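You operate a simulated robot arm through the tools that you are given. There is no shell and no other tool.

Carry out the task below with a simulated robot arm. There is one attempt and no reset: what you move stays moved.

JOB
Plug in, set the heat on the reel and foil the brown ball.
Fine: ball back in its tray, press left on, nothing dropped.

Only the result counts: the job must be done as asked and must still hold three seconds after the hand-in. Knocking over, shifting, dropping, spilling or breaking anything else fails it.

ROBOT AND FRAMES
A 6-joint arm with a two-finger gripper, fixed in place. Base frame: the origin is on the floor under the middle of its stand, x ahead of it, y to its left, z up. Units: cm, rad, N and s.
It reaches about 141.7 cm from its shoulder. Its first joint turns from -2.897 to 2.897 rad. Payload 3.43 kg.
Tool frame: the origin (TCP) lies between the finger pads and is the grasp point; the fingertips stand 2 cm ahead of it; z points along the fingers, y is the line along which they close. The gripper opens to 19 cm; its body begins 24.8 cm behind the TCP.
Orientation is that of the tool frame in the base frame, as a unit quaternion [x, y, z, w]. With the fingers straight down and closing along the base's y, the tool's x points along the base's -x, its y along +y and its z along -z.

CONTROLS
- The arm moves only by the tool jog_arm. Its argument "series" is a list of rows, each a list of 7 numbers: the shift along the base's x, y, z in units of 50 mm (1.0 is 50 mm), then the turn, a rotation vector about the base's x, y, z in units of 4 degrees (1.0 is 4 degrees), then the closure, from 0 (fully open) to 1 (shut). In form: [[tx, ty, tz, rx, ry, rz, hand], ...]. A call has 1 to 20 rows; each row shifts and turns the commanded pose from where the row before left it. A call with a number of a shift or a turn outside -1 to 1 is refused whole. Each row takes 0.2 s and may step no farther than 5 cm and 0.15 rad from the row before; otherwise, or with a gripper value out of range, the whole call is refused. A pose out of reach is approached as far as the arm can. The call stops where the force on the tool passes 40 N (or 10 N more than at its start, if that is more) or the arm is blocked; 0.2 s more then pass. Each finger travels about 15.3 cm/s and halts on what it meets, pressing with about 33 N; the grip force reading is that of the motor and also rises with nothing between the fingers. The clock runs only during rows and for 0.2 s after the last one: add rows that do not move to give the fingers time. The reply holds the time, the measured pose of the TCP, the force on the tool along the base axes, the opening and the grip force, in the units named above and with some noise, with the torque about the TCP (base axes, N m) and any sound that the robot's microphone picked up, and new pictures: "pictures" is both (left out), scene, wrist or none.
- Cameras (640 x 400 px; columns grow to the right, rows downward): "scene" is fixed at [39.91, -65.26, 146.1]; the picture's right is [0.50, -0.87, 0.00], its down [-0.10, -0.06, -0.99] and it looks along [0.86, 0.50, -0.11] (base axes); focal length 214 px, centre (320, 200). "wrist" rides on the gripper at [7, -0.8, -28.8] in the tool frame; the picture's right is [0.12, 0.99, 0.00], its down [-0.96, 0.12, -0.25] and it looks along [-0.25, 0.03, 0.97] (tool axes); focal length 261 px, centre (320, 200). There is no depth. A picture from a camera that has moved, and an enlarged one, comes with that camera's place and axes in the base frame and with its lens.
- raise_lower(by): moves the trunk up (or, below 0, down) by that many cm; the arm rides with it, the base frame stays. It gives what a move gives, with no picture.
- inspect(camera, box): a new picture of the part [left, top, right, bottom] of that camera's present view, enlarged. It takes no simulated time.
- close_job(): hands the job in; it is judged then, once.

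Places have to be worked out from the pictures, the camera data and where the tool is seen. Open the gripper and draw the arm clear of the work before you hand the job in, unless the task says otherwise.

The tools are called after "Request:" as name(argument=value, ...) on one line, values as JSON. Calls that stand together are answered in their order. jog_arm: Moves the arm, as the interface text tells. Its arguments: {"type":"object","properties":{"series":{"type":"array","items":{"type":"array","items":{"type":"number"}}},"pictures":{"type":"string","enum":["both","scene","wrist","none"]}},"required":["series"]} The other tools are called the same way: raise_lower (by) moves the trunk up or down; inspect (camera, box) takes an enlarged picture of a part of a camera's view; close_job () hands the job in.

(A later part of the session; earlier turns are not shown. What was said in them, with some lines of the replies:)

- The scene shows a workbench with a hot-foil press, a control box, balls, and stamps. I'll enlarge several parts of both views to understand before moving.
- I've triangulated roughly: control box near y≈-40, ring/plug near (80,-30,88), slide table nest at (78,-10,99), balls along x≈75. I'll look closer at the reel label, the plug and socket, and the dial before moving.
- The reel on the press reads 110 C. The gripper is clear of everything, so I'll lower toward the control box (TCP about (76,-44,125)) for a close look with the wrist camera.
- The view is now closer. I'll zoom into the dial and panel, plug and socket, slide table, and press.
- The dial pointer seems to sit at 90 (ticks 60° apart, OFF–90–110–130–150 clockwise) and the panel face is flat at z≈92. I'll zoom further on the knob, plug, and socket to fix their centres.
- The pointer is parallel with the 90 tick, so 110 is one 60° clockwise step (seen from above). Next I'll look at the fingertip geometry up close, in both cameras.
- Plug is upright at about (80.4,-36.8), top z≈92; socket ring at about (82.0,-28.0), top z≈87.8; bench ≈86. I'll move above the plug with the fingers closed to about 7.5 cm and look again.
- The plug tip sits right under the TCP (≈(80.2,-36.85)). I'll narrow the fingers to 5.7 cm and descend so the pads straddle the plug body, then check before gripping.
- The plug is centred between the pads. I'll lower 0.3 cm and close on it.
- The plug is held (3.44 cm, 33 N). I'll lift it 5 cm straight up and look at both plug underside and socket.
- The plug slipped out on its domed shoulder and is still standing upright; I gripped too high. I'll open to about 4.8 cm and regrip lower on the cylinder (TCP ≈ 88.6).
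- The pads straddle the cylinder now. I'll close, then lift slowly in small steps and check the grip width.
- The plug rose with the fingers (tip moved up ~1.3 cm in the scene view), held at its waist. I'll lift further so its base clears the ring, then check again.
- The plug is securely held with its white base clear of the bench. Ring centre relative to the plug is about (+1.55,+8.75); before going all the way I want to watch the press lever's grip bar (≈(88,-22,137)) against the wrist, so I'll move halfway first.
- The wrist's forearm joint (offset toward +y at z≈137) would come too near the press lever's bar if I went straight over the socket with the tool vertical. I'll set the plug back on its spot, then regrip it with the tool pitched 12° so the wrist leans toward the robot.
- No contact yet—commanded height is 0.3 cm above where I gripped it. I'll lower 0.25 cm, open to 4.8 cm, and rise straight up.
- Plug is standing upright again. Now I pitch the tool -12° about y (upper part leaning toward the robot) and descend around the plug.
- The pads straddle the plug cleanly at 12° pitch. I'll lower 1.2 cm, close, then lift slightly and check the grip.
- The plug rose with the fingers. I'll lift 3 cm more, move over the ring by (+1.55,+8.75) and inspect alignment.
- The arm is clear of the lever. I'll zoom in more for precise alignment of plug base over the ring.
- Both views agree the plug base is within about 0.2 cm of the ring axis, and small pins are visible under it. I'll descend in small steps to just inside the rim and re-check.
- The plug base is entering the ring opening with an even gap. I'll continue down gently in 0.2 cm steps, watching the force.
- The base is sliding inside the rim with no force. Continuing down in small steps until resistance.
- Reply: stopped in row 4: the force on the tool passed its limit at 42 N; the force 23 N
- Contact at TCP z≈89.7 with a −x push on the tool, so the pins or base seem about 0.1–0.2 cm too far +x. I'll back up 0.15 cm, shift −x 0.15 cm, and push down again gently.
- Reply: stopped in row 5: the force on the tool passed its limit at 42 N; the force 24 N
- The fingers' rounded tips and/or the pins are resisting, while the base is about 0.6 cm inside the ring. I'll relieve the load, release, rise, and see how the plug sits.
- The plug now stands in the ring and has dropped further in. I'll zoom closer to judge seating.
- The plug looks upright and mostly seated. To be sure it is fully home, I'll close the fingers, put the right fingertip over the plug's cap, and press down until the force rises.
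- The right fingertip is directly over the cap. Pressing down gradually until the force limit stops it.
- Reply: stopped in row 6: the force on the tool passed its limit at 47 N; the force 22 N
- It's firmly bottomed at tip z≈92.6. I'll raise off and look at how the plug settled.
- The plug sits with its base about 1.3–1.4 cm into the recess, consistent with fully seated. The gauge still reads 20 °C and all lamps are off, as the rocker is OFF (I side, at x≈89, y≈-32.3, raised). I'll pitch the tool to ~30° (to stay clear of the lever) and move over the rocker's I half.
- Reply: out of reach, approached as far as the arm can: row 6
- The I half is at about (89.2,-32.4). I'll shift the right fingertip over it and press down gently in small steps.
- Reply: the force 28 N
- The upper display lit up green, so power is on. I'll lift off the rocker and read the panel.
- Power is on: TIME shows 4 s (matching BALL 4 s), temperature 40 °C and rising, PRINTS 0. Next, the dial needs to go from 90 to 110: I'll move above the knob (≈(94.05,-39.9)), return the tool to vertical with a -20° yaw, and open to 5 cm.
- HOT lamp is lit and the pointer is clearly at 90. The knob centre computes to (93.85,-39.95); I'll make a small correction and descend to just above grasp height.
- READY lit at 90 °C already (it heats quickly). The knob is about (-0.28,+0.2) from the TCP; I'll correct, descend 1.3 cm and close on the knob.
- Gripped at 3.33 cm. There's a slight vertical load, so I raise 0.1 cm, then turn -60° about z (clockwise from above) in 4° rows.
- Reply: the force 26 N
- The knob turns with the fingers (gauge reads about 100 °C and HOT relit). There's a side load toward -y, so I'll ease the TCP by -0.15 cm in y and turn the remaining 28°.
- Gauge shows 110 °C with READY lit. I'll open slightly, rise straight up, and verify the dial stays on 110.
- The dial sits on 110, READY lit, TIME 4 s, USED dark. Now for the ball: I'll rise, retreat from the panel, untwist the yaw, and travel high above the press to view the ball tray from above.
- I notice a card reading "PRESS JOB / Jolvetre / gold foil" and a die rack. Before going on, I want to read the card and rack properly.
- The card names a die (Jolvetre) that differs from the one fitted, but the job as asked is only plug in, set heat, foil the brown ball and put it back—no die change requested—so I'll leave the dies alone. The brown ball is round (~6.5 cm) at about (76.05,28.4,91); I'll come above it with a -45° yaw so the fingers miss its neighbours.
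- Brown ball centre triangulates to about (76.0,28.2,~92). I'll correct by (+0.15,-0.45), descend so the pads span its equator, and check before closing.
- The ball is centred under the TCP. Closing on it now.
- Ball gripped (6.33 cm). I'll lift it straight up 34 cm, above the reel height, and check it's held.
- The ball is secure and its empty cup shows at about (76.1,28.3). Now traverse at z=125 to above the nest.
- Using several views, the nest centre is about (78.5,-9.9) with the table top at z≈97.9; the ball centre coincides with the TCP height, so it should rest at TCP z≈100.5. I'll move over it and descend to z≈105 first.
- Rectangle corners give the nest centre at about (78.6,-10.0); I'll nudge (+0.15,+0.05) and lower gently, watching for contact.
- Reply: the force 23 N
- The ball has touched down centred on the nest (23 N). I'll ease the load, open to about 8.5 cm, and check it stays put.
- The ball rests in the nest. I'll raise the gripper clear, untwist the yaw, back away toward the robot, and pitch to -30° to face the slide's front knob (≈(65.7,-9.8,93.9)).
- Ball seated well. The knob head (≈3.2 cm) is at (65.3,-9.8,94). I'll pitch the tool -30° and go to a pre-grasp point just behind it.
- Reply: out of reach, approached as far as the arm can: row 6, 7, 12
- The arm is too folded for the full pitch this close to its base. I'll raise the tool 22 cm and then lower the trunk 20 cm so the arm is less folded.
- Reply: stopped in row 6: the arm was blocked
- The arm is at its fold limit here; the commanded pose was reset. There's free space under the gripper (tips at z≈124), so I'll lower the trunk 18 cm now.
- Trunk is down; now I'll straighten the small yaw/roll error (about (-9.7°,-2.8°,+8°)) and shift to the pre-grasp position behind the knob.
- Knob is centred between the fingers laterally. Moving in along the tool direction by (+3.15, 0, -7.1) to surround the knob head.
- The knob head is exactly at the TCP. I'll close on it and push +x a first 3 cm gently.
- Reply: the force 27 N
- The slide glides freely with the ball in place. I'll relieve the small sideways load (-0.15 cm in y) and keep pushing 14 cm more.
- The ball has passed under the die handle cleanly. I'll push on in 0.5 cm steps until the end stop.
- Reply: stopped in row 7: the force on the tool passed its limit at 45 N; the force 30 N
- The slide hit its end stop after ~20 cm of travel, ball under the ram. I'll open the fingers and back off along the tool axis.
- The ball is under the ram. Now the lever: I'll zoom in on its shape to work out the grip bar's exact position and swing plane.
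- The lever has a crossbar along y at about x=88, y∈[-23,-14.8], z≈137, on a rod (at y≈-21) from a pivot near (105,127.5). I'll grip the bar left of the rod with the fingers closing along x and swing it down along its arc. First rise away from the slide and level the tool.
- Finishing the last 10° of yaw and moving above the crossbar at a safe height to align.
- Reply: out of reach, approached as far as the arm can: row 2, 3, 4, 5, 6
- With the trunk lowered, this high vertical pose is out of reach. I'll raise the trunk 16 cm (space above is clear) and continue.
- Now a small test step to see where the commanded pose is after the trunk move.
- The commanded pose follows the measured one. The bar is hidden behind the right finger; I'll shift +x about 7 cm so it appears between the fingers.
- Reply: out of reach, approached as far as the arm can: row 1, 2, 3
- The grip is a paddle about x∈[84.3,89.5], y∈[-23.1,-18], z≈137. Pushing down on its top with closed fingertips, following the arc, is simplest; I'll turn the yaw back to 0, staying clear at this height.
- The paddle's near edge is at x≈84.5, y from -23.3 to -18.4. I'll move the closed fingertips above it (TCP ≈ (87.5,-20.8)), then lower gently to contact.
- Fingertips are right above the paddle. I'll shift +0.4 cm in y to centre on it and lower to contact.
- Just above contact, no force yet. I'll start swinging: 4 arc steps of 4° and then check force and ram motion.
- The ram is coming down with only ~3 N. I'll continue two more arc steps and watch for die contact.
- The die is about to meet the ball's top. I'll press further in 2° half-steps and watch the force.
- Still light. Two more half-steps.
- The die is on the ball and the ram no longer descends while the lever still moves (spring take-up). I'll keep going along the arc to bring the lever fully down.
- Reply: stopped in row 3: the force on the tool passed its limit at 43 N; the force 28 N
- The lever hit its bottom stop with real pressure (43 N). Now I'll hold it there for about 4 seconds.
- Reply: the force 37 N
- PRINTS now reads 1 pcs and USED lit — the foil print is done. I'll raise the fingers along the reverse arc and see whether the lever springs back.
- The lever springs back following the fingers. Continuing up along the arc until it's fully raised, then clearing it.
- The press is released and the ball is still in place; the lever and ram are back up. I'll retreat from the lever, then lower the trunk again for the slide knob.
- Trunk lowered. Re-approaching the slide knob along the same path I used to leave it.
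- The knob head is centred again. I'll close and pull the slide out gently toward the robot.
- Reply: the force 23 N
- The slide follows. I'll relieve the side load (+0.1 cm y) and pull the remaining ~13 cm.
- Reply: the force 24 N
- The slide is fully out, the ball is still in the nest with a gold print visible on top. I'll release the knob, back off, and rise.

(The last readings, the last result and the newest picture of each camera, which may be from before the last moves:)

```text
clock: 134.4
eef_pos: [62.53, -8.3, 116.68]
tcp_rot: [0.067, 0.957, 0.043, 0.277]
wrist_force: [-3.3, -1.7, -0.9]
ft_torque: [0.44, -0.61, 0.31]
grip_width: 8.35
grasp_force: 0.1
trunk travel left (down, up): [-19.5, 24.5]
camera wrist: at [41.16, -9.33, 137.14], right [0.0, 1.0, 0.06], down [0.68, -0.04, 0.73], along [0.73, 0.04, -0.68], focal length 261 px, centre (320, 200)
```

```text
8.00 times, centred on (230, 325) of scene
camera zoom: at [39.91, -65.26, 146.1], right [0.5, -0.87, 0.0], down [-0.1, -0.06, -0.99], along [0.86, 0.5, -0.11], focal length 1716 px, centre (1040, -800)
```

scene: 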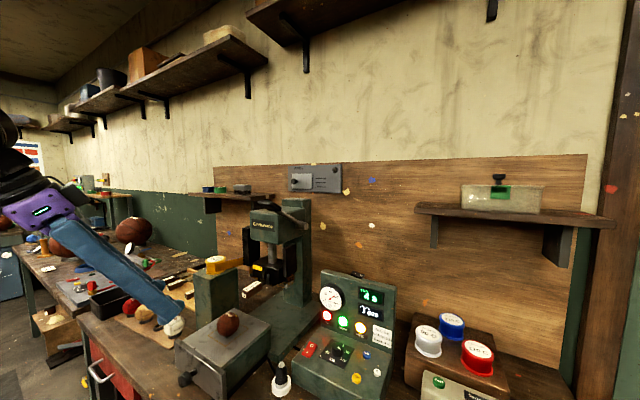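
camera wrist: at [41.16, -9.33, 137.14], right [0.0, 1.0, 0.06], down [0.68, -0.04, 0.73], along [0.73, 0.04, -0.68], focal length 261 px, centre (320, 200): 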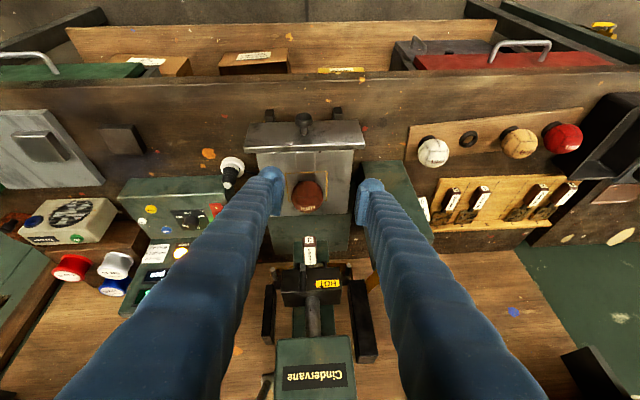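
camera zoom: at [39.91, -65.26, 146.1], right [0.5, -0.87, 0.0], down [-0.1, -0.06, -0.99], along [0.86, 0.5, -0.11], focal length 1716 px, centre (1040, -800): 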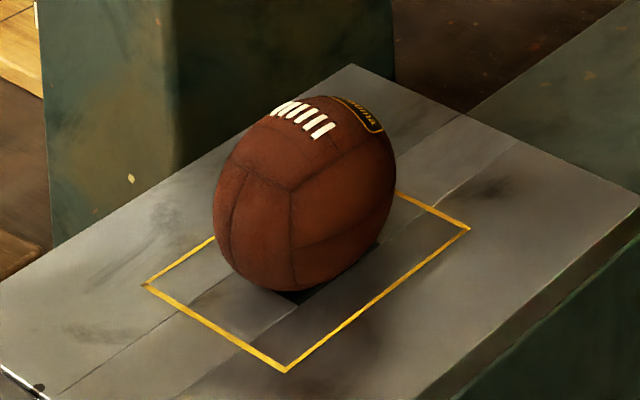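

The gold foil print is clearly on the ball. The arm is near its fold limit here, so I'll move forward and level the tool.

Request:
jog_arm(series=[[0.6, 0, 0, 0, 0, 0, 0.56], [0.8, 0, 0, 0, 0, 0, 0.56], [0.6, 0, 0, 0, 1, 0, 0.56], [0.2, 0, 0, 0, 1, 0, 0.56], [0.2, 0, 0, 0, 1, 0, 0.56], [0.2, 0, 0, 0, 1, 0, 0.56], [0, 0, 0, 0, 1, 0, 0.56], [0, 0, 0, 0, 1, 0, 0.56], [0, 0, 0, 0, 1, 0, 0.56], [0, 0, 0, 0, 0.55, 0, 0.56], [0, 0, 0, 0, 0, 0, 0.56]])

```text
clock: 136.8
eef_pos: [74.39, -9.86, 115.95]
tcp_rot: [0.0, 1.0, 0.003, 0.0]
wrist_force: [0.6, 0.3, 0.3]
ft_torque: [0.0, -0.03, -0.04]
grip_width: 8.39
grasp_force: 0.1
trunk travel left (down, up): [-19.5, 24.5]
camera wrist: at [67.23, -10.9, 144.69], right [-0.12, 0.99, 0.0], down [0.96, 0.11, 0.25], along [0.25, 0.03, -0.97], focal length 261 px, centre (320, 200)
```

scene: 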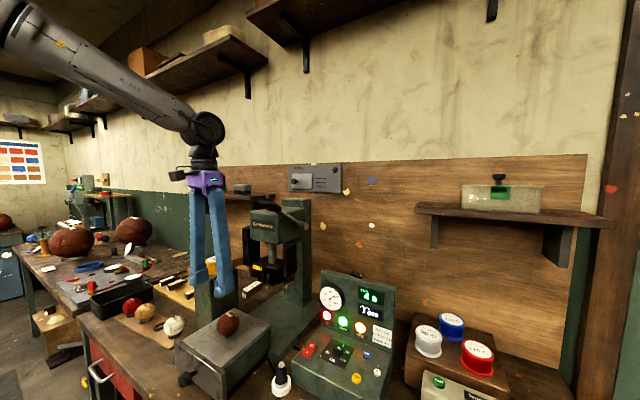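
wrist: 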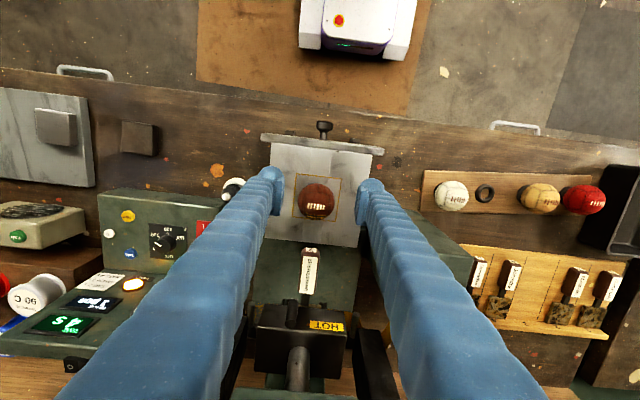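

Now yaw -45° again and position over the ball at (78.5,-10).

Request:
jog_arm(series=[[0.08, 0, 0, 0, 0, -1, 0.52], [0.08, 0, 0, 0, 0, -1, 0.52], [0.08, 0, 0, 0, 0, -1, 0.52], [0.08, 0, 0, 0, 0, -1, 0.52], [0.08, 0, 0, 0, 0, -1, 0.52], [0.08, 0, 0, 0, 0, -1, 0.52], [0.08, 0, 0, 0, 0, -1, 0.52], [0.08, 0, 0, 0, 0, -1, 0.52], [0.08, 0, 0, 0, 0, -1, 0.52], [0.08, -0.02, 0, 0, 0, -1, 0.52], [0, 0, 0, 0, 0, -1, 0.52], [0, 0, 0, 0, 0, -0.25, 0.52], [0, 0, 0, 0, 0, 0, 0.52]])

Request:
inspect(camera="wrist", box=[220, 90, 420, 260])

```text
clock: 139.6
eef_pos: [78.24, -9.99, 115.85]
tcp_rot: [0.383, 0.924, 0.001, 0.001]
wrist_force: [-0.6, 0.1, 0.3]
ft_torque: [-0.01, 0.0, 0.02]
grip_width: 9.14
grasp_force: 0.1
trunk travel left (down, up): [-19.5, 24.5]
camera wrist: at [72.67, -5.73, 144.67], right [0.62, 0.79, 0.0], down [0.76, -0.6, 0.25], along [0.2, -0.15, -0.97], focal length 261 px, centre (320, 200)
```

scene: 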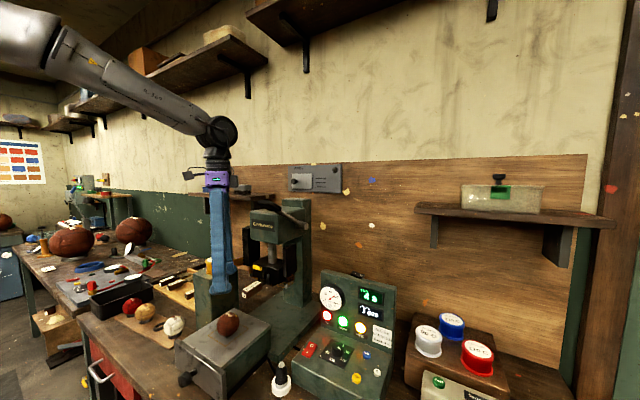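
wrist: 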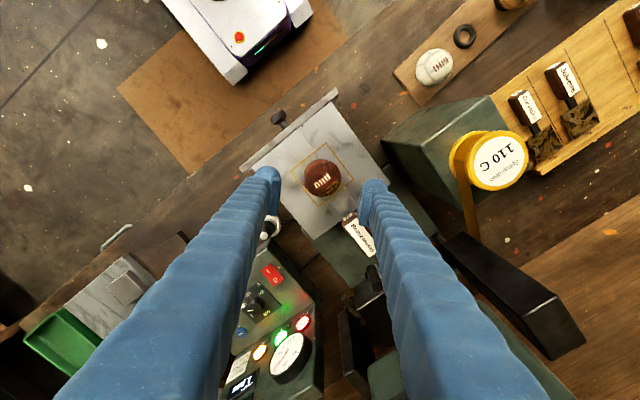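

```text
2.35 times, centred on (320, 175) of wrist
camera zoom: at [72.67, -5.73, 144.67], right [0.62, 0.79, 0.0], down [0.76, -0.6, 0.25], along [0.2, -0.15, -0.97], focal length 613 px, centre (320, 259)
```

zoom: 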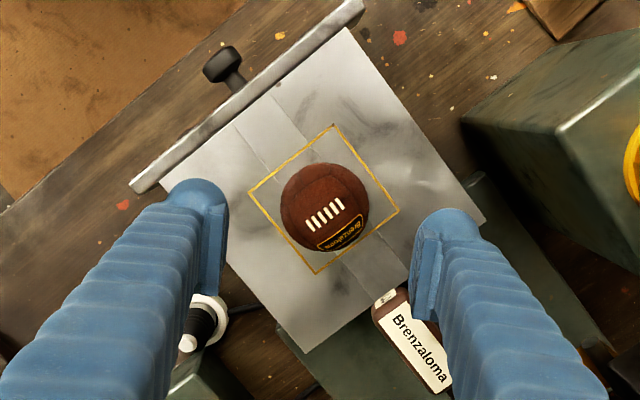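

The gold "Brenzaloma" mark is visible on the ball. I'll shift +0.35 cm in x and descend to grip the ball at z≈100.9.

Request:
jog_arm(series=[[0.07, 0, -0.7, 0, 0, 0, 0.52], [0, 0, -0.8, 0, 0, 0, 0.52], [0, 0, -0.8, 0, 0, 0, 0.53], [0, 0, -0.5, 0, 0, 0, 0.53], [0, 0, -0.18, 0, 0, 0, 0.53], [0, 0, 0, 0, 0, 0, 0.53]])

Request:
inspect(camera="wrist", box=[220, 110, 420, 260])

Request:
inspect(camera="scene", box=[190, 270, 280, 350])

```text
clock: 141.0
eef_pos: [78.63, -10.08, 101.03]
tcp_rot: [0.382, 0.924, 0.001, 0.002]
wrist_force: [-0.4, -1.0, 0.6]
ft_torque: [0.01, 0.03, 0.0]
grip_width: 8.91
grasp_force: 0.1
trunk travel left (down, up): [-19.5, 24.5]
camera wrist: at [72.87, -5.82, 129.67], right [0.62, 0.79, 0.0], down [0.76, -0.6, 0.25], along [0.2, -0.15, -0.97], focal length 261 px, centre (320, 200)
```

scene: 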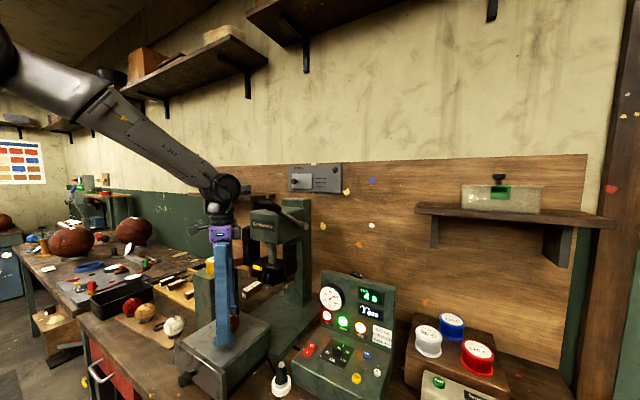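
wrist: 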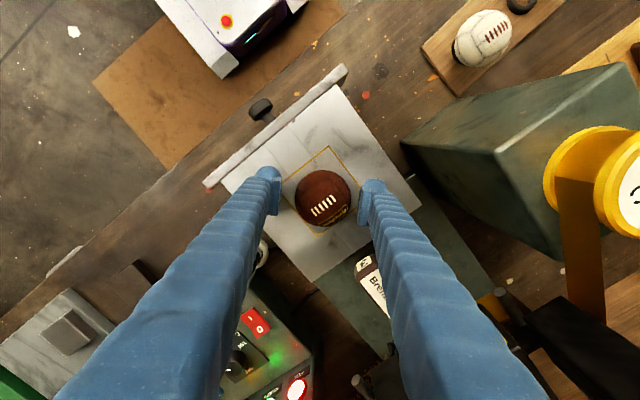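

```text
2.67 times, centred on (320, 185) of wrist
camera zoom: at [72.87, -5.82, 129.67], right [0.62, 0.79, 0.0], down [0.76, -0.6, 0.25], along [0.2, -0.15, -0.97], focal length 695 px, centre (320, 240)
```

zoom: 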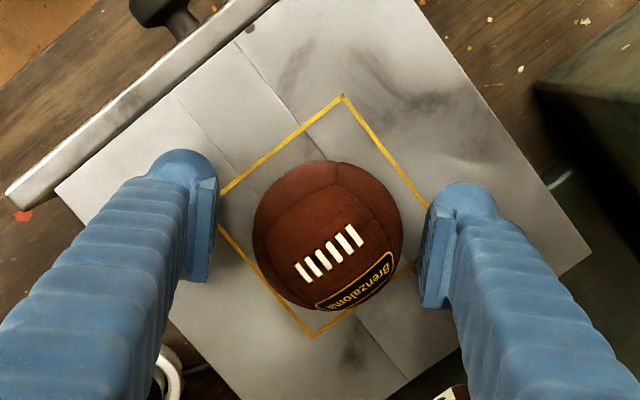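

```text
5.00 times, centred on (235, 310) of scene
camera zoom: at [39.91, -65.26, 146.1], right [0.5, -0.87, 0.0], down [-0.1, -0.06, -0.99], along [0.86, 0.5, -0.11], focal length 1072 px, centre (745, -350)
```

zoom: 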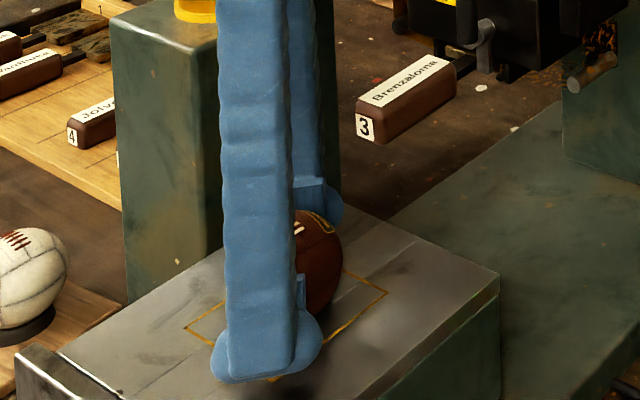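

The ball is about (+0.35,+0.2) from the TCP; I'll correct that and close gently.

Request:
jog_arm(series=[[0.06, 0.04, -0.01, 0, 0, 0, 0.53], [0, 0, 0, 0, 0, 0, 0.6], [0, 0, 0, 0, 0, 0, 0.7], [0, 0, 0, 0, 0, 0, 0.85], [0, 0, 0, 0, 0, 0, 1], [0, 0, 0, 0, 0, 0, 1]])

Request:
inspect(camera="wrist", box=[220, 110, 420, 260])

```text
clock: 142.4
eef_pos: [78.82, -10.03, 100.79]
tcp_rot: [0.382, 0.924, 0.002, 0.001]
wrist_force: [-0.5, -1.6, -0.4]
ft_torque: [-0.05, -0.02, 0.02]
grip_width: 6.27
grasp_force: 33.0
trunk travel left (down, up): [-19.5, 24.5]
camera wrist: at [73.2, -5.58, 129.64], right [0.62, 0.79, 0.0], down [0.76, -0.6, 0.25], along [0.2, -0.15, -0.97], focal length 261 px, centre (320, 200)
```

scene: 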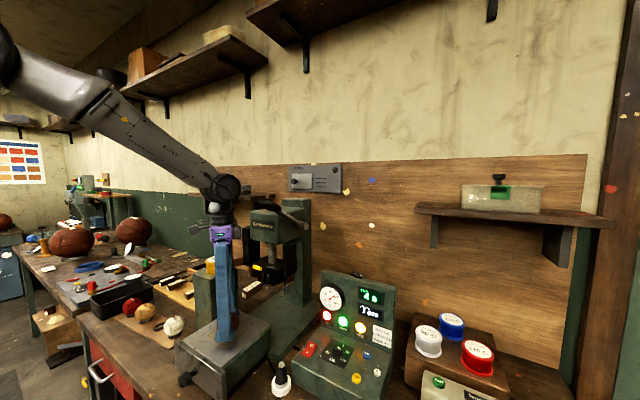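
wrist: 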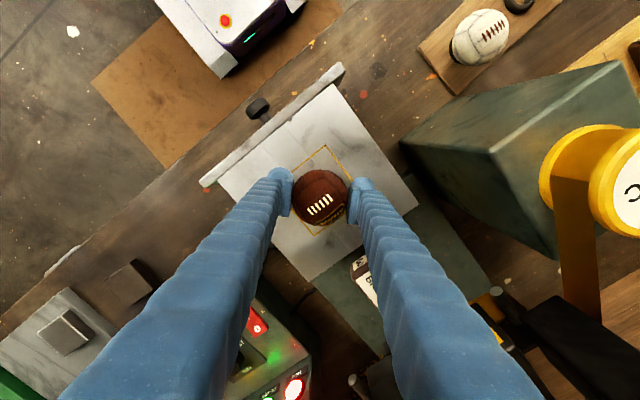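

```text
2.67 times, centred on (320, 185) of wrist
camera zoom: at [73.2, -5.58, 129.64], right [0.62, 0.79, 0.0], down [0.76, -0.6, 0.25], along [0.2, -0.15, -0.97], focal length 695 px, centre (320, 240)
```

zoom: 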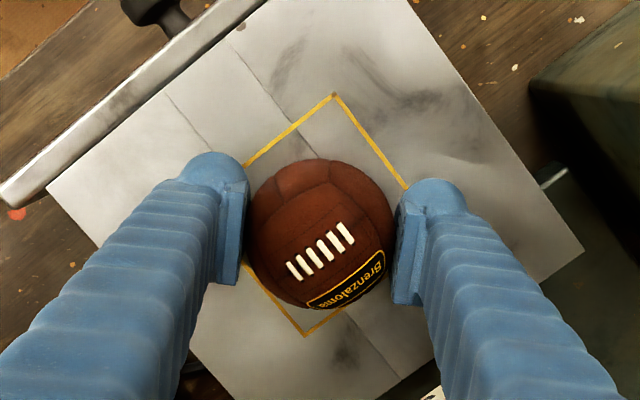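

Ball gripped (6.27 cm). I'll lift it straight out to z≈125 and check.

Request:
jog_arm(series=[[0, 0, 0.2, 0, 0, 0, 1], [0, 0, 0.5, 0, 0, 0, 1], [0, 0, 0.8, 0, 0, 0, 1], [0, 0, 0.9, 0, 0, 0, 1], [0, 0, 0.9, 0, 0, 0, 1], [0, 0, 0.9, 0, 0, 0, 1], [0, 0, 0.64, 0, 0, 0, 1], [-0.5, 0, 0, 0, 0, 0, 1], [0, 0, 0, 0, 0, 0, 1]])

```text
clock: 144.4
eef_pos: [76.61, -10.06, 125.23]
tcp_rot: [0.383, 0.924, 0.002, 0.002]
wrist_force: [-1.0, -0.7, -2.5]
ft_torque: [0.0, 0.05, 0.0]
grip_width: 6.28
grasp_force: 33.2
trunk travel left (down, up): [-19.5, 24.5]
camera wrist: at [70.91, -5.66, 154.0], right [0.62, 0.79, 0.0], down [0.76, -0.6, 0.25], along [0.2, -0.15, -0.97], focal length 261 px, centre (320, 200)
```

scene: 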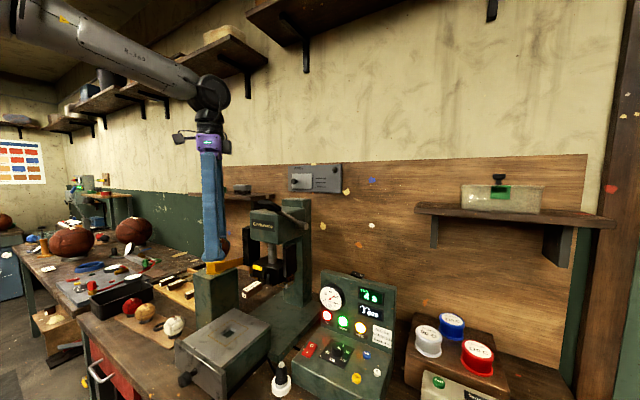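
wrist: 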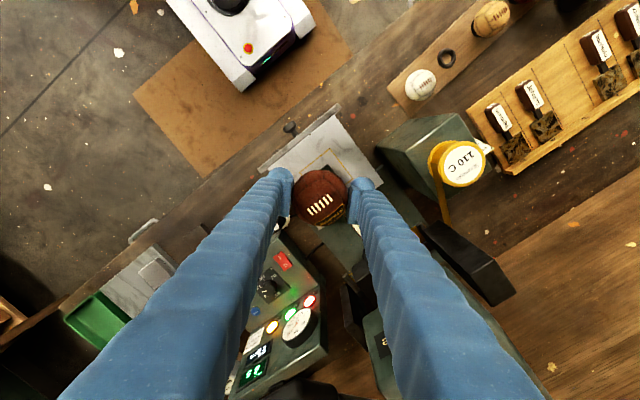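

Ball held. Traverse back to above its cup (target TCP ≈ (75.95,28.35)).

Request:
jog_arm(series=[[-0.015, 0.853, 0, 0, 0, 0, 1], [-0.015, 0.853, 0, 0, 0, 0, 1], [-0.015, 0.853, 0, 0, 0, 0, 1], [-0.015, 0.853, 0, 0, 0, 0, 1], [-0.015, 0.853, 0, 0, 0, 0, 1], [-0.015, 0.853, 0, 0, 0, 0, 1], [-0.015, 0.853, 0, 0, 0, 0, 1], [-0.015, 0.853, 0, 0, 0, 0, 1], [-0.01, 0.853, 0, 0, 0, 0, 1], [0, 0, 0, 0, 0, 0, 1]])

Request:
inspect(camera="wrist", box=[220, 90, 420, 260])

```text
clock: 146.6
eef_pos: [75.82, 28.49, 125.2]
tcp_rot: [0.383, 0.924, 0.001, 0.002]
wrist_force: [0.4, 1.6, -0.4]
ft_torque: [-0.14, 0.02, -0.01]
grip_width: 6.28
grasp_force: 32.7
trunk travel left (down, up): [-19.5, 24.5]
camera wrist: at [70.11, 32.81, 154.03], right [0.62, 0.79, 0.0], down [0.76, -0.6, 0.25], along [0.2, -0.15, -0.97], focal length 261 px, centre (320, 200)
```

scene: 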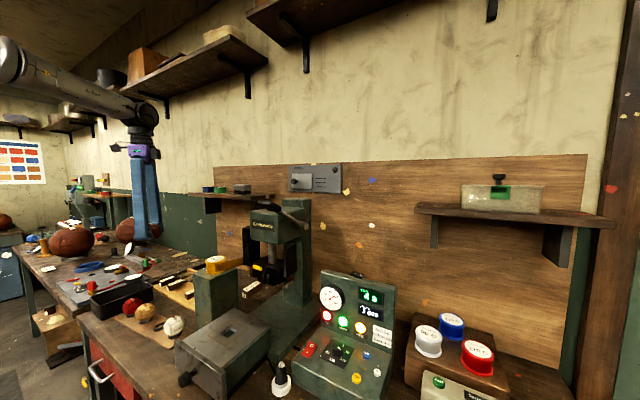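
wrist: 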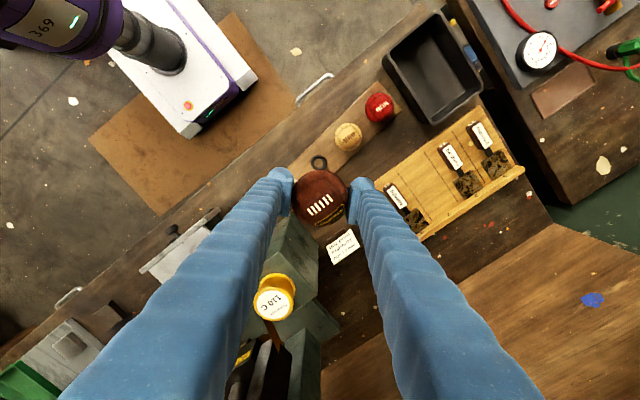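

```text
2.35 times, centred on (320, 175) of wrist
camera zoom: at [70.11, 32.81, 154.03], right [0.62, 0.79, 0.0], down [0.76, -0.6, 0.25], along [0.2, -0.15, -0.97], focal length 613 px, centre (320, 259)
```

zoom: 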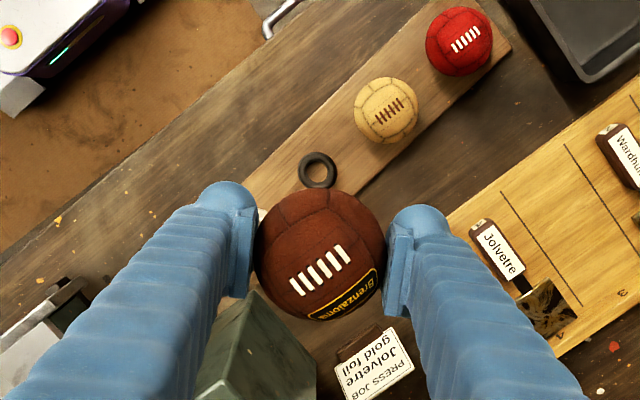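

The cup is almost directly below (ball needs to shift by about (-0.18,-0.1)). I'll correct and descend to just above the cup.

Request:
jog_arm(series=[[-0.036, -0.02, -0.6, 0, 0, 0, 1], [0, 0, -0.9, 0, 0, 0, 1], [0, 0, -0.9, 0, 0, 0, 1], [0, 0, -0.9, 0, 0, 0, 1], [0, 0, -0.9, 0, 0, 0, 1], [0, 0, -0.9, 0, 0, 0, 1], [0, 0, -0.7, 0, 0, 0, 1], [0, 0, -0.5, 0, 0, 0, 1], [0, 0, 0, 0, 0, 0, 1]])

Request:
inspect(camera="wrist", box=[220, 110, 420, 260])

Request:
inspect(camera="scene", box=[100, 270, 200, 350])

```text
clock: 148.6
eef_pos: [75.57, 28.19, 93.72]
tcp_rot: [0.383, 0.924, 0.001, 0.001]
wrist_force: [-0.1, 0.0, -1.2]
ft_torque: [0.02, -0.01, 0.0]
grip_width: 6.28
grasp_force: 33.3
trunk travel left (down, up): [-19.5, 24.5]
camera wrist: at [69.92, 32.51, 122.48], right [0.62, 0.79, 0.0], down [0.76, -0.6, 0.25], along [0.2, -0.15, -0.97], focal length 261 px, centre (320, 200)
```

scene: 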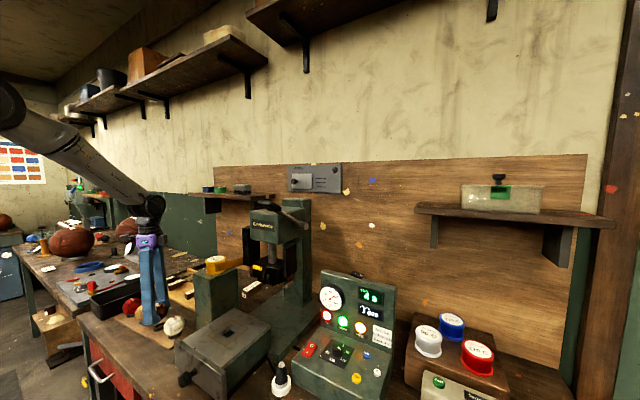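
wrist: 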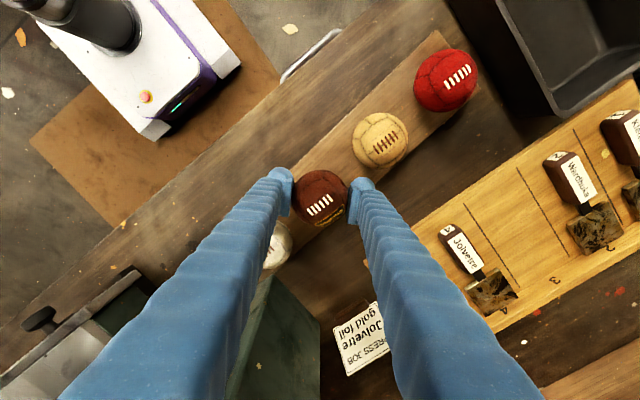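

```text
2.67 times, centred on (320, 185) of wrist
camera zoom: at [69.92, 32.51, 122.48], right [0.62, 0.79, 0.0], down [0.76, -0.6, 0.25], along [0.2, -0.15, -0.97], focal length 695 px, centre (320, 240)
```

zoom: 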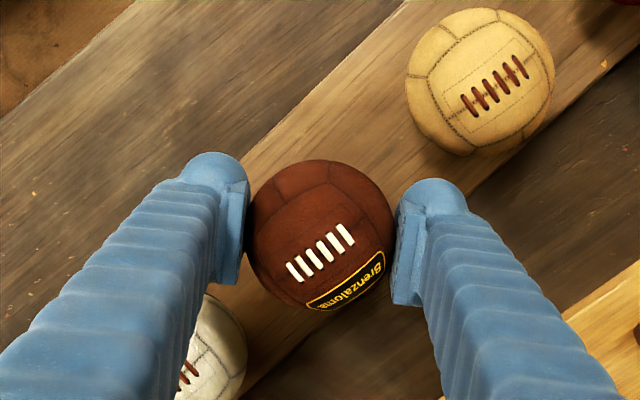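

```text
5.00 times, centred on (150, 310) of scene
camera zoom: at [39.91, -65.26, 146.1], right [0.5, -0.87, 0.0], down [-0.1, -0.06, -0.99], along [0.86, 0.5, -0.11], focal length 1072 px, centre (1170, -350)
```

zoom: 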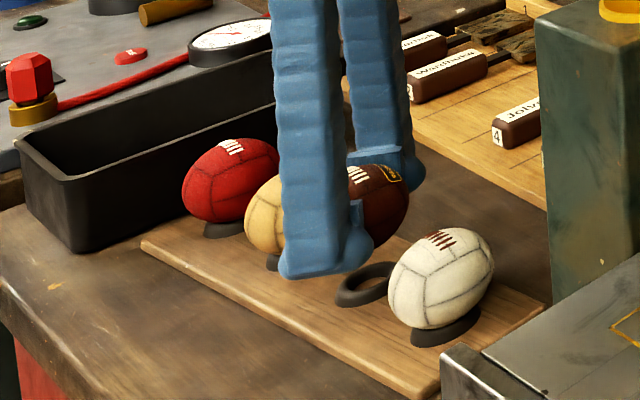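

I'm about 2.3 cm above the seat. I'll zoom in from the scene camera to compare ball-over-cup alignment with the neighbouring seated balls.

Request:
inspect(camera="scene", box=[135, 295, 205, 345])

Request:
inspect(camera="scene", box=[155, 300, 190, 335])

```text
8.00 times, centred on (170, 320) of scene
camera zoom: at [39.91, -65.26, 146.1], right [0.5, -0.87, 0.0], down [-0.1, -0.06, -0.99], along [0.86, 0.5, -0.11], focal length 1716 px, centre (1520, -760)
```

zoom: 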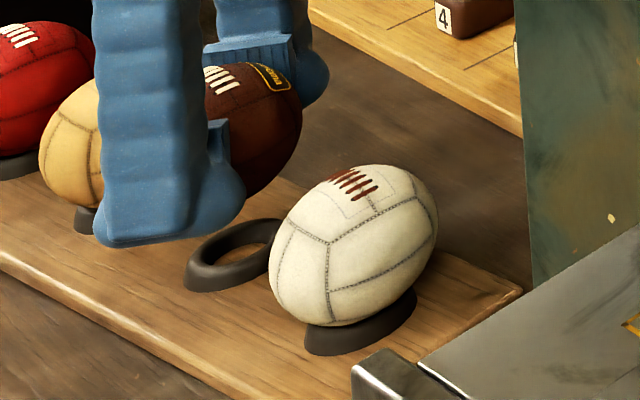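

```text
11.43 times, centred on (172, 318) of scene
camera zoom: at [39.91, -65.26, 146.1], right [0.5, -0.87, 0.0], down [-0.1, -0.06, -0.99], along [0.86, 0.5, -0.11], focal length 2451 px, centre (2006, -1143)
```

zoom: 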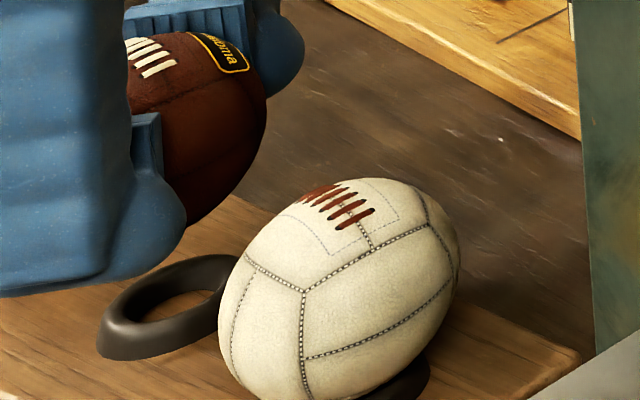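

Estimates from the different views agree to within ~0.3 cm, well inside the cup's self-centring range. I'll nudge (+0.1,-0.05) and lower the last 2 cm gently, watching forces.

Request:
jog_arm(series=[[0.02, -0.01, -0.2, 0, 0, 0, 1], [0, 0, -0.15, 0, 0, 0, 1], [0, 0, -0.06, 0, 0, 0, 1], [0, 0, 0, 0, 0, 0, 1]])

Request:
inspect(camera="scene", box=[135, 295, 205, 345])

Request:
inspect(camera="wrist", box=[220, 110, 420, 260])

```text
clock: 149.6
eef_pos: [75.69, 28.22, 91.64]
tcp_rot: [0.383, 0.924, 0.001, 0.001]
wrist_force: [-0.5, 0.3, -1.5]
ft_torque: [0.0, 0.01, -0.01]
grip_width: 6.25
grasp_force: 33.5
trunk travel left (down, up): [-19.5, 24.5]
camera wrist: at [70.04, 32.54, 120.44], right [0.62, 0.79, 0.0], down [0.76, -0.6, 0.25], along [0.2, -0.15, -0.97], focal length 261 px, centre (320, 200)
```

scene: 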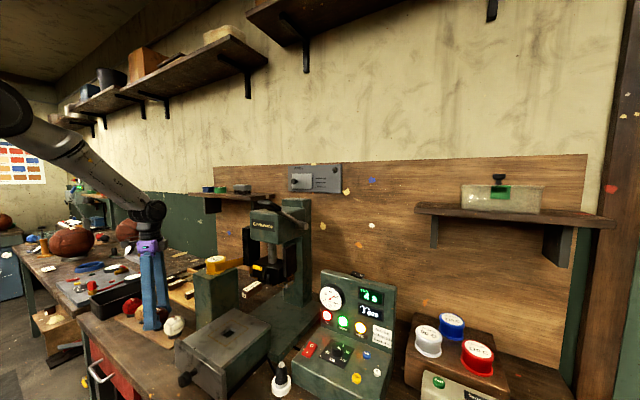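
wrist: 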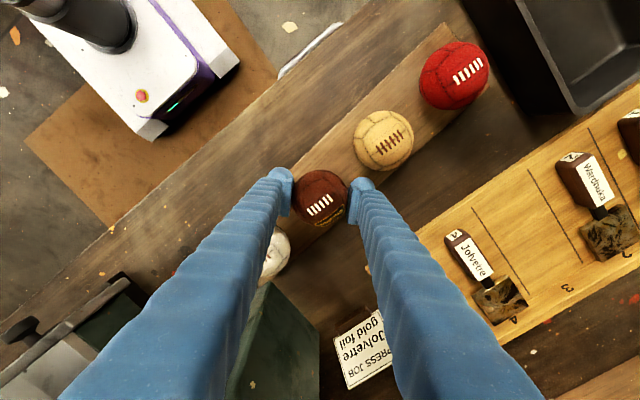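

```text
8.00 times, centred on (170, 320) of scene
camera zoom: at [39.91, -65.26, 146.1], right [0.5, -0.87, 0.0], down [-0.1, -0.06, -0.99], along [0.86, 0.5, -0.11], focal length 1716 px, centre (1520, -760)
```

zoom: 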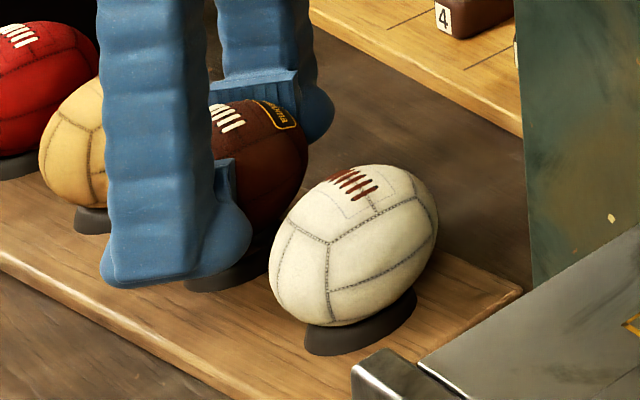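

```text
2.67 times, centred on (320, 185) of wrist
camera zoom: at [70.04, 32.54, 120.44], right [0.62, 0.79, 0.0], down [0.76, -0.6, 0.25], along [0.2, -0.15, -0.97], focal length 695 px, centre (320, 240)
```

zoom: 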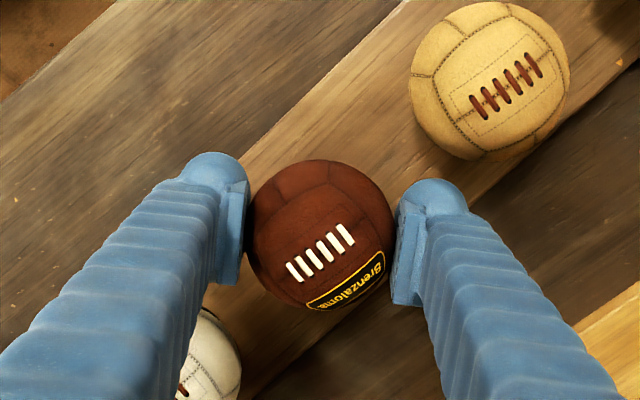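

Relative to the tan ball the brown one is within ~0.15 cm of where I picked it. Lowering a little more to contact.

Request:
jog_arm(series=[[0, 0.02, -0.03, 0, 0, 0, 1], [0, 0, -0.03, 0, 0, 0, 1], [0, 0, 0, 0, 0, 0, 1]], pictures="none")

```text
clock: 150.4
eef_pos: [75.69, 28.32, 91.36]
tcp_rot: [0.383, 0.924, 0.002, 0.001]
wrist_force: [0.1, 0.7, -1.7]
ft_torque: [0.01, -0.04, -0.01]
grip_width: 6.26
grasp_force: 33.2
trunk travel left (down, up): [-19.5, 24.5]
```

Request:
jog_arm(series=[[0, 0, -0.03, 0, 0, 0, 1], [0, 0, -0.03, 0, 0, 0, 1], [0, 0, 0, 0, 0, 0, 1]], pictures="scene")

Request:
inspect(camera="scene", box=[135, 295, 205, 345])

```text
clock: 151.2
eef_pos: [75.7, 28.25, 91.02]
tcp_rot: [0.383, 0.924, 0.001, 0.001]
wrist_force: [-0.4, -0.5, 3.1]
ft_torque: [0.02, 0.07, -0.02]
grip_width: 6.26
grasp_force: 32.9
trunk travel left (down, up): [-19.5, 24.5]
```

scene: 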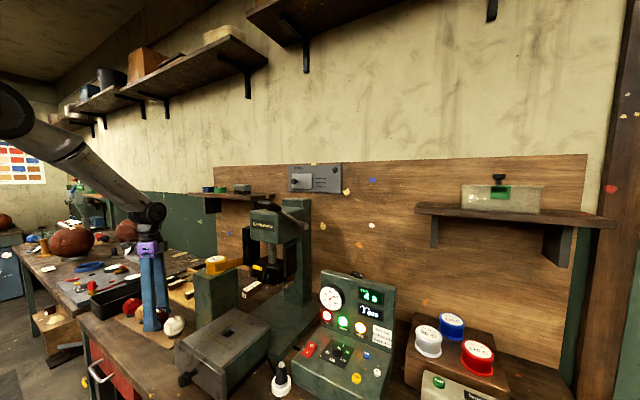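

```text
8.00 times, centred on (170, 320) of scene
camera zoom: at [39.91, -65.26, 146.1], right [0.5, -0.87, 0.0], down [-0.1, -0.06, -0.99], along [0.86, 0.5, -0.11], focal length 1716 px, centre (1520, -760)
```

zoom: 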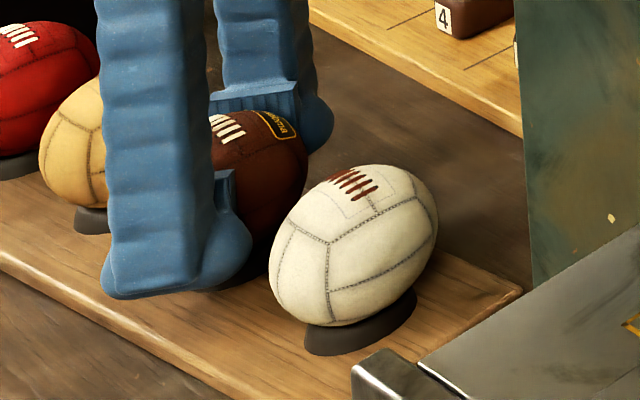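

The ball has just touched the cup (+5 N). I'll open the fingers gradually.

Request:
jog_arm(series=[[0, 0, 0, 0, 0, 0, 0.655], [0, 0, 0, 0, 0, 0, 0.63], [0, 0, 0, 0, 0, 0, 0.6], [0, 0, 0, 0, 0, 0, 0.56], [0, 0, 0, 0, 0, 0, 0.53], [0, 0, 0, 0, 0, 0, 0.53], [0, 0, 0, 0, 0, 0, 0.53]])

Request:
inspect(camera="wrist", box=[220, 110, 420, 260])

Request:
inspect(camera="scene", box=[135, 295, 205, 345])

```text
clock: 152.8
eef_pos: [75.72, 28.28, 91.03]
tcp_rot: [0.383, 0.924, 0.002, 0.001]
wrist_force: [-0.2, -0.4, -0.8]
ft_torque: [0.01, -0.04, -0.02]
grip_width: 8.92
grasp_force: 0.0
trunk travel left (down, up): [-19.5, 24.5]
camera wrist: at [70.08, 32.7, 119.79], right [0.62, 0.79, 0.0], down [0.76, -0.6, 0.25], along [0.2, -0.15, -0.97], focal length 261 px, centre (320, 200)
```

scene: 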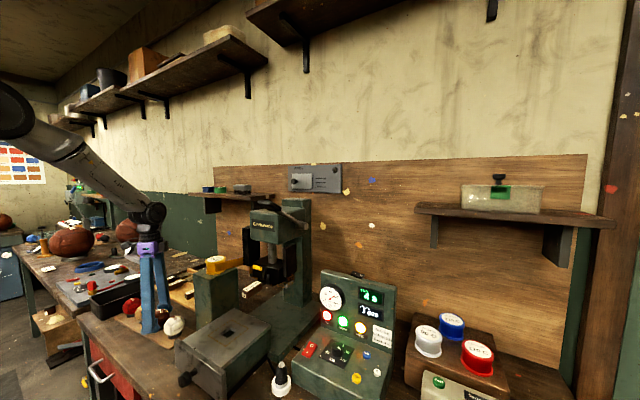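
wrist: 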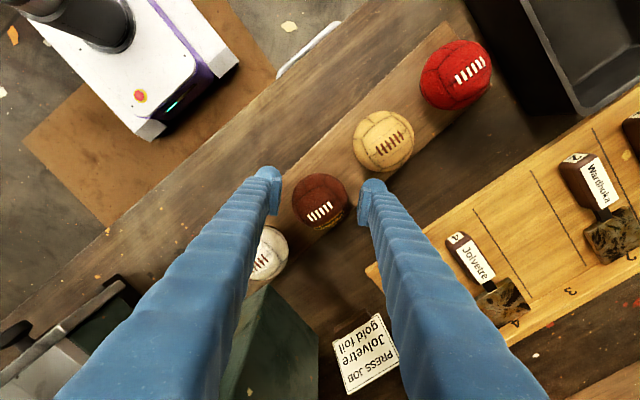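

```text
2.67 times, centred on (320, 185) of wrist
camera zoom: at [70.08, 32.7, 119.79], right [0.62, 0.79, 0.0], down [0.76, -0.6, 0.25], along [0.2, -0.15, -0.97], focal length 695 px, centre (320, 240)
```

zoom: 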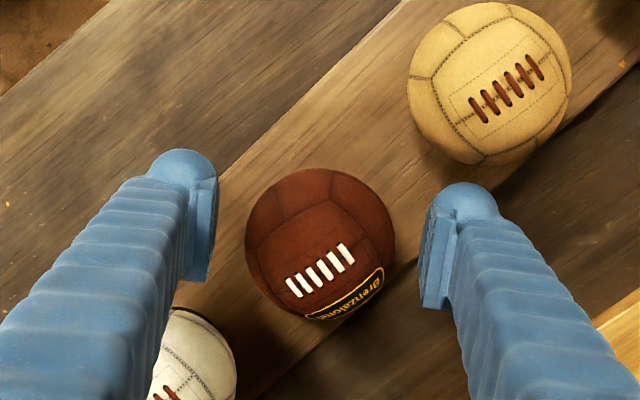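

```text
8.00 times, centred on (170, 320) of scene
camera zoom: at [39.91, -65.26, 146.1], right [0.5, -0.87, 0.0], down [-0.1, -0.06, -0.99], along [0.86, 0.5, -0.11], focal length 1716 px, centre (1520, -760)
```

zoom: 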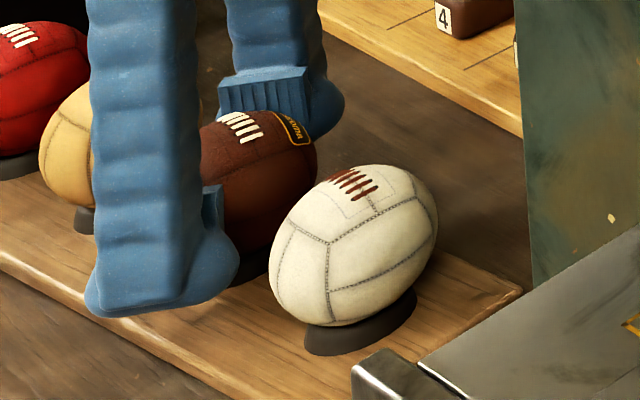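

The ball settled into its cup (its outline now matches its neighbours' seating). I'll rise straight up and verify.

Request:
jog_arm(series=[[0, 0, 0.3, 0, 0, 0, 0.53], [0, 0, 0.7, 0, 0, 0, 0.53], [0, 0, 0.9, 0, 0, 0, 0.53], [0, 0, 0.9, 0, 0, 0, 0.53], [0, 0, 0.9, 0, 0, 0, 0.53], [0, 0, 0.9, 0, 0, 0, 0.53], [0, 0, 0.9, 0, 0, 0, 0.53], [0, 0, 0.9, 0, 0, 0, 0.53], [0, 0, 0, 0, 0, 0, 0.53]])

Request:
inspect(camera="scene", box=[100, 280, 210, 360])

Request:
inspect(camera="wrist", box=[220, 90, 440, 260])

Request:
inspect(camera="scene", box=[230, 250, 410, 400])

```text
clock: 154.8
eef_pos: [75.63, 28.35, 123.07]
tcp_rot: [0.383, 0.924, 0.002, 0.002]
wrist_force: [-0.3, 0.7, -0.3]
ft_torque: [0.02, -0.01, -0.03]
grip_width: 8.93
grasp_force: 0.1
trunk travel left (down, up): [-19.5, 24.5]
camera wrist: at [69.94, 32.71, 151.81], right [0.62, 0.79, 0.0], down [0.76, -0.6, 0.25], along [0.2, -0.15, -0.97], focal length 261 px, centre (320, 200)
```

scene: 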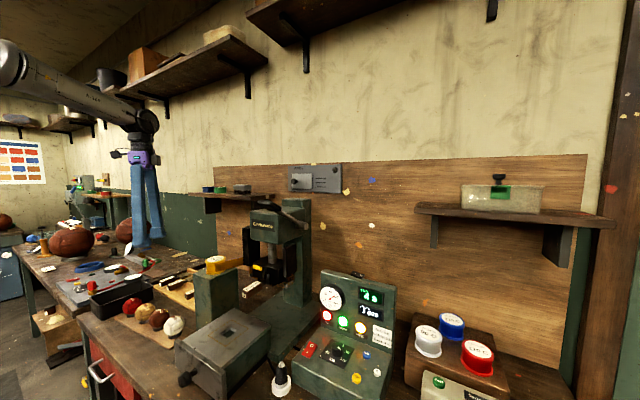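
wrist: 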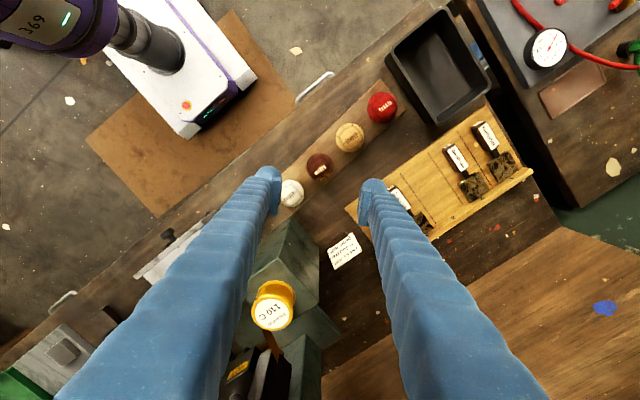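

```text
5.00 times, centred on (155, 320) of scene
camera zoom: at [39.91, -65.26, 146.1], right [0.5, -0.87, 0.0], down [-0.1, -0.06, -0.99], along [0.86, 0.5, -0.11], focal length 1072 px, centre (1145, -400)
```

zoom: 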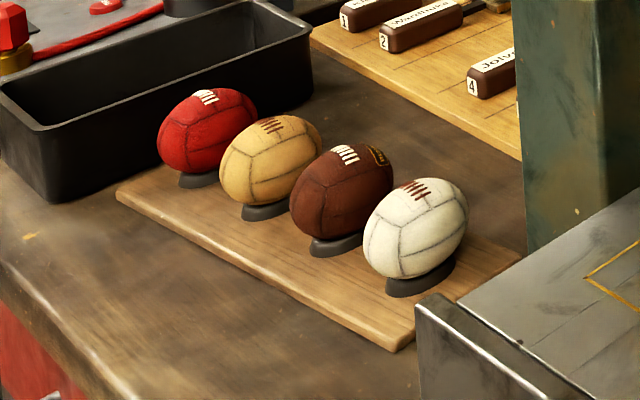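

```text
2.35 times, centred on (330, 175) of wrist
camera zoom: at [69.94, 32.71, 151.81], right [0.62, 0.79, 0.0], down [0.76, -0.6, 0.25], along [0.2, -0.15, -0.97], focal length 613 px, centre (296, 259)
```

zoom: 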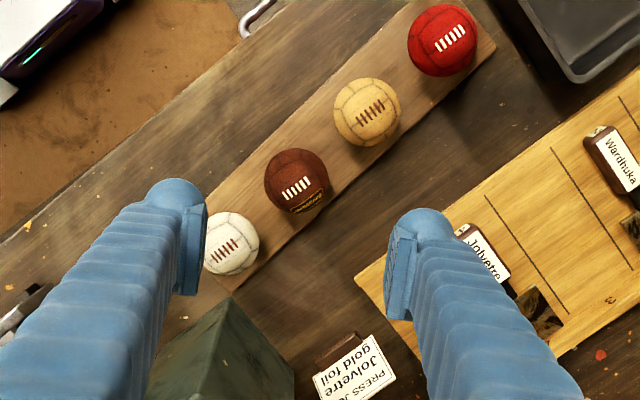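

```text
2.67 times, centred on (320, 325) of scene
camera zoom: at [39.91, -65.26, 146.1], right [0.5, -0.87, 0.0], down [-0.1, -0.06, -0.99], along [0.86, 0.5, -0.11], focal length 572 px, centre (320, -133)
```

zoom: 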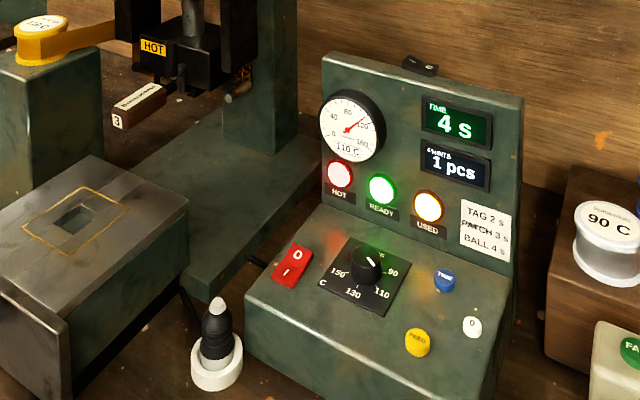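

The brown ball sits in its cup in line with the others, gold print on top; the panel shows power on, 110 °C, READY, PRINTS 1. I'll draw the arm up and back, clear of the work, and open the gripper.

Request:
jog_arm(series=[[-0.2, 0, 0.8, 0, 0, 0.5, 0.5], [-0.4, 0, 0.8, 0, 0, 1, 0.4], [-0.5, 0, 0.7, 0, 0, 1, 0.3], [-0.5, 0, 0.7, 0, 0, 1, 0.2], [-0.5, 0, 0.3, 0, 0, 1, 0.1], [0, 0, 0, 0, 0, 1, 0], [0, 0, 0, 0, 0, 1, 0], [0, 0, 0, 0, 0, 0, 0], [0, 0, 0, 0, 0, 0, 0]])

Request:
inspect(camera="scene", box=[90, 250, 410, 400])

Request:
inspect(camera="scene", box=[310, 270, 410, 400])

```text
clock: 156.8
eef_pos: [65.24, 28.34, 139.68]
tcp_rot: [0.165, 0.986, 0.001, 0.001]
wrist_force: [-0.2, 0.6, -0.5]
ft_torque: [0.01, -0.04, -0.02]
grip_width: 19.01
grasp_force: 0.1
trunk travel left (down, up): [-19.5, 24.5]
camera wrist: at [58.16, 29.83, 168.32], right [0.21, 0.98, 0.0], down [0.95, -0.2, 0.25], along [0.25, -0.05, -0.97], focal length 261 px, centre (320, 200)
```

scene: 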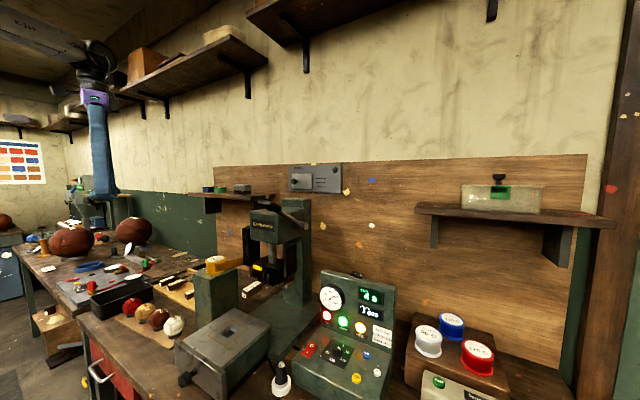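
wrist: 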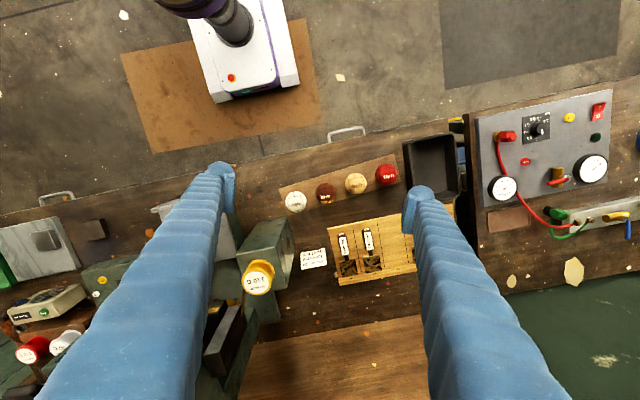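

```text
2.00 times, centred on (250, 325) of scene
camera zoom: at [39.91, -65.26, 146.1], right [0.5, -0.87, 0.0], down [-0.1, -0.06, -0.99], along [0.86, 0.5, -0.11], focal length 429 px, centre (460, -50)
```

zoom: 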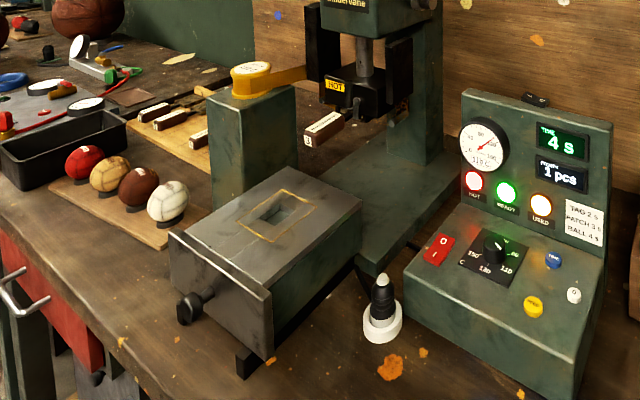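

```text
3.08 times, centred on (360, 335) of scene
camera zoom: at [39.91, -65.26, 146.1], right [0.5, -0.87, 0.0], down [-0.1, -0.06, -0.99], along [0.86, 0.5, -0.11], focal length 660 px, centre (197, -215)
```

zoom: 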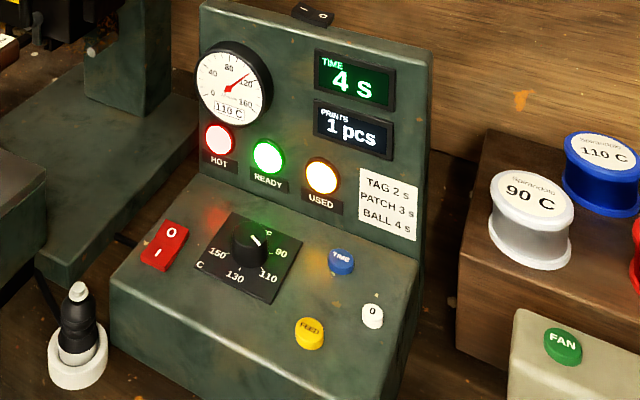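

Everything holds: plug seated, rocker on, dial at 110, READY lit, 1 print counted, brown ball back in its cup, slide out, lever up, gripper open and the arm clear. Handing in.

Request:
close_job()

```text
The job is handed in.
```

The brown ball is foiled and back in its cup on the tray, and the press is still on. The die may not be the one your press-job card calls for.

**Check the die:** the card by the reel reads "PRESS JOB – Jolvetre, gold foil", but the die fitted was Brenzaloma. You didn't ask for a die change, so I left it, and the ball now carries "Brenzaloma" in gold.

- **Power:** plugged in and switched on at the red switch.
- **Heat:** the dial was at 90; I turned it to 110 °C to match the reel, and READY is lit.
- **Print:** made with the timer at 4 s, which was already set and matches the card's BALL time. The counter reads 1. The die rested lightly on the ball for about 3–4 s as I brought the lever down, then I held full pressure for about 3.5 s.
- **Foil:** the USED lamp is on. I didn't press FEED, so the foil still needs advancing before the next print.
- **Left as:** slide out, lever up, gripper open and the arm clear of the bench. Nothing was dropped, though the plug slipped from the fingers once on the first lift and stayed standing.
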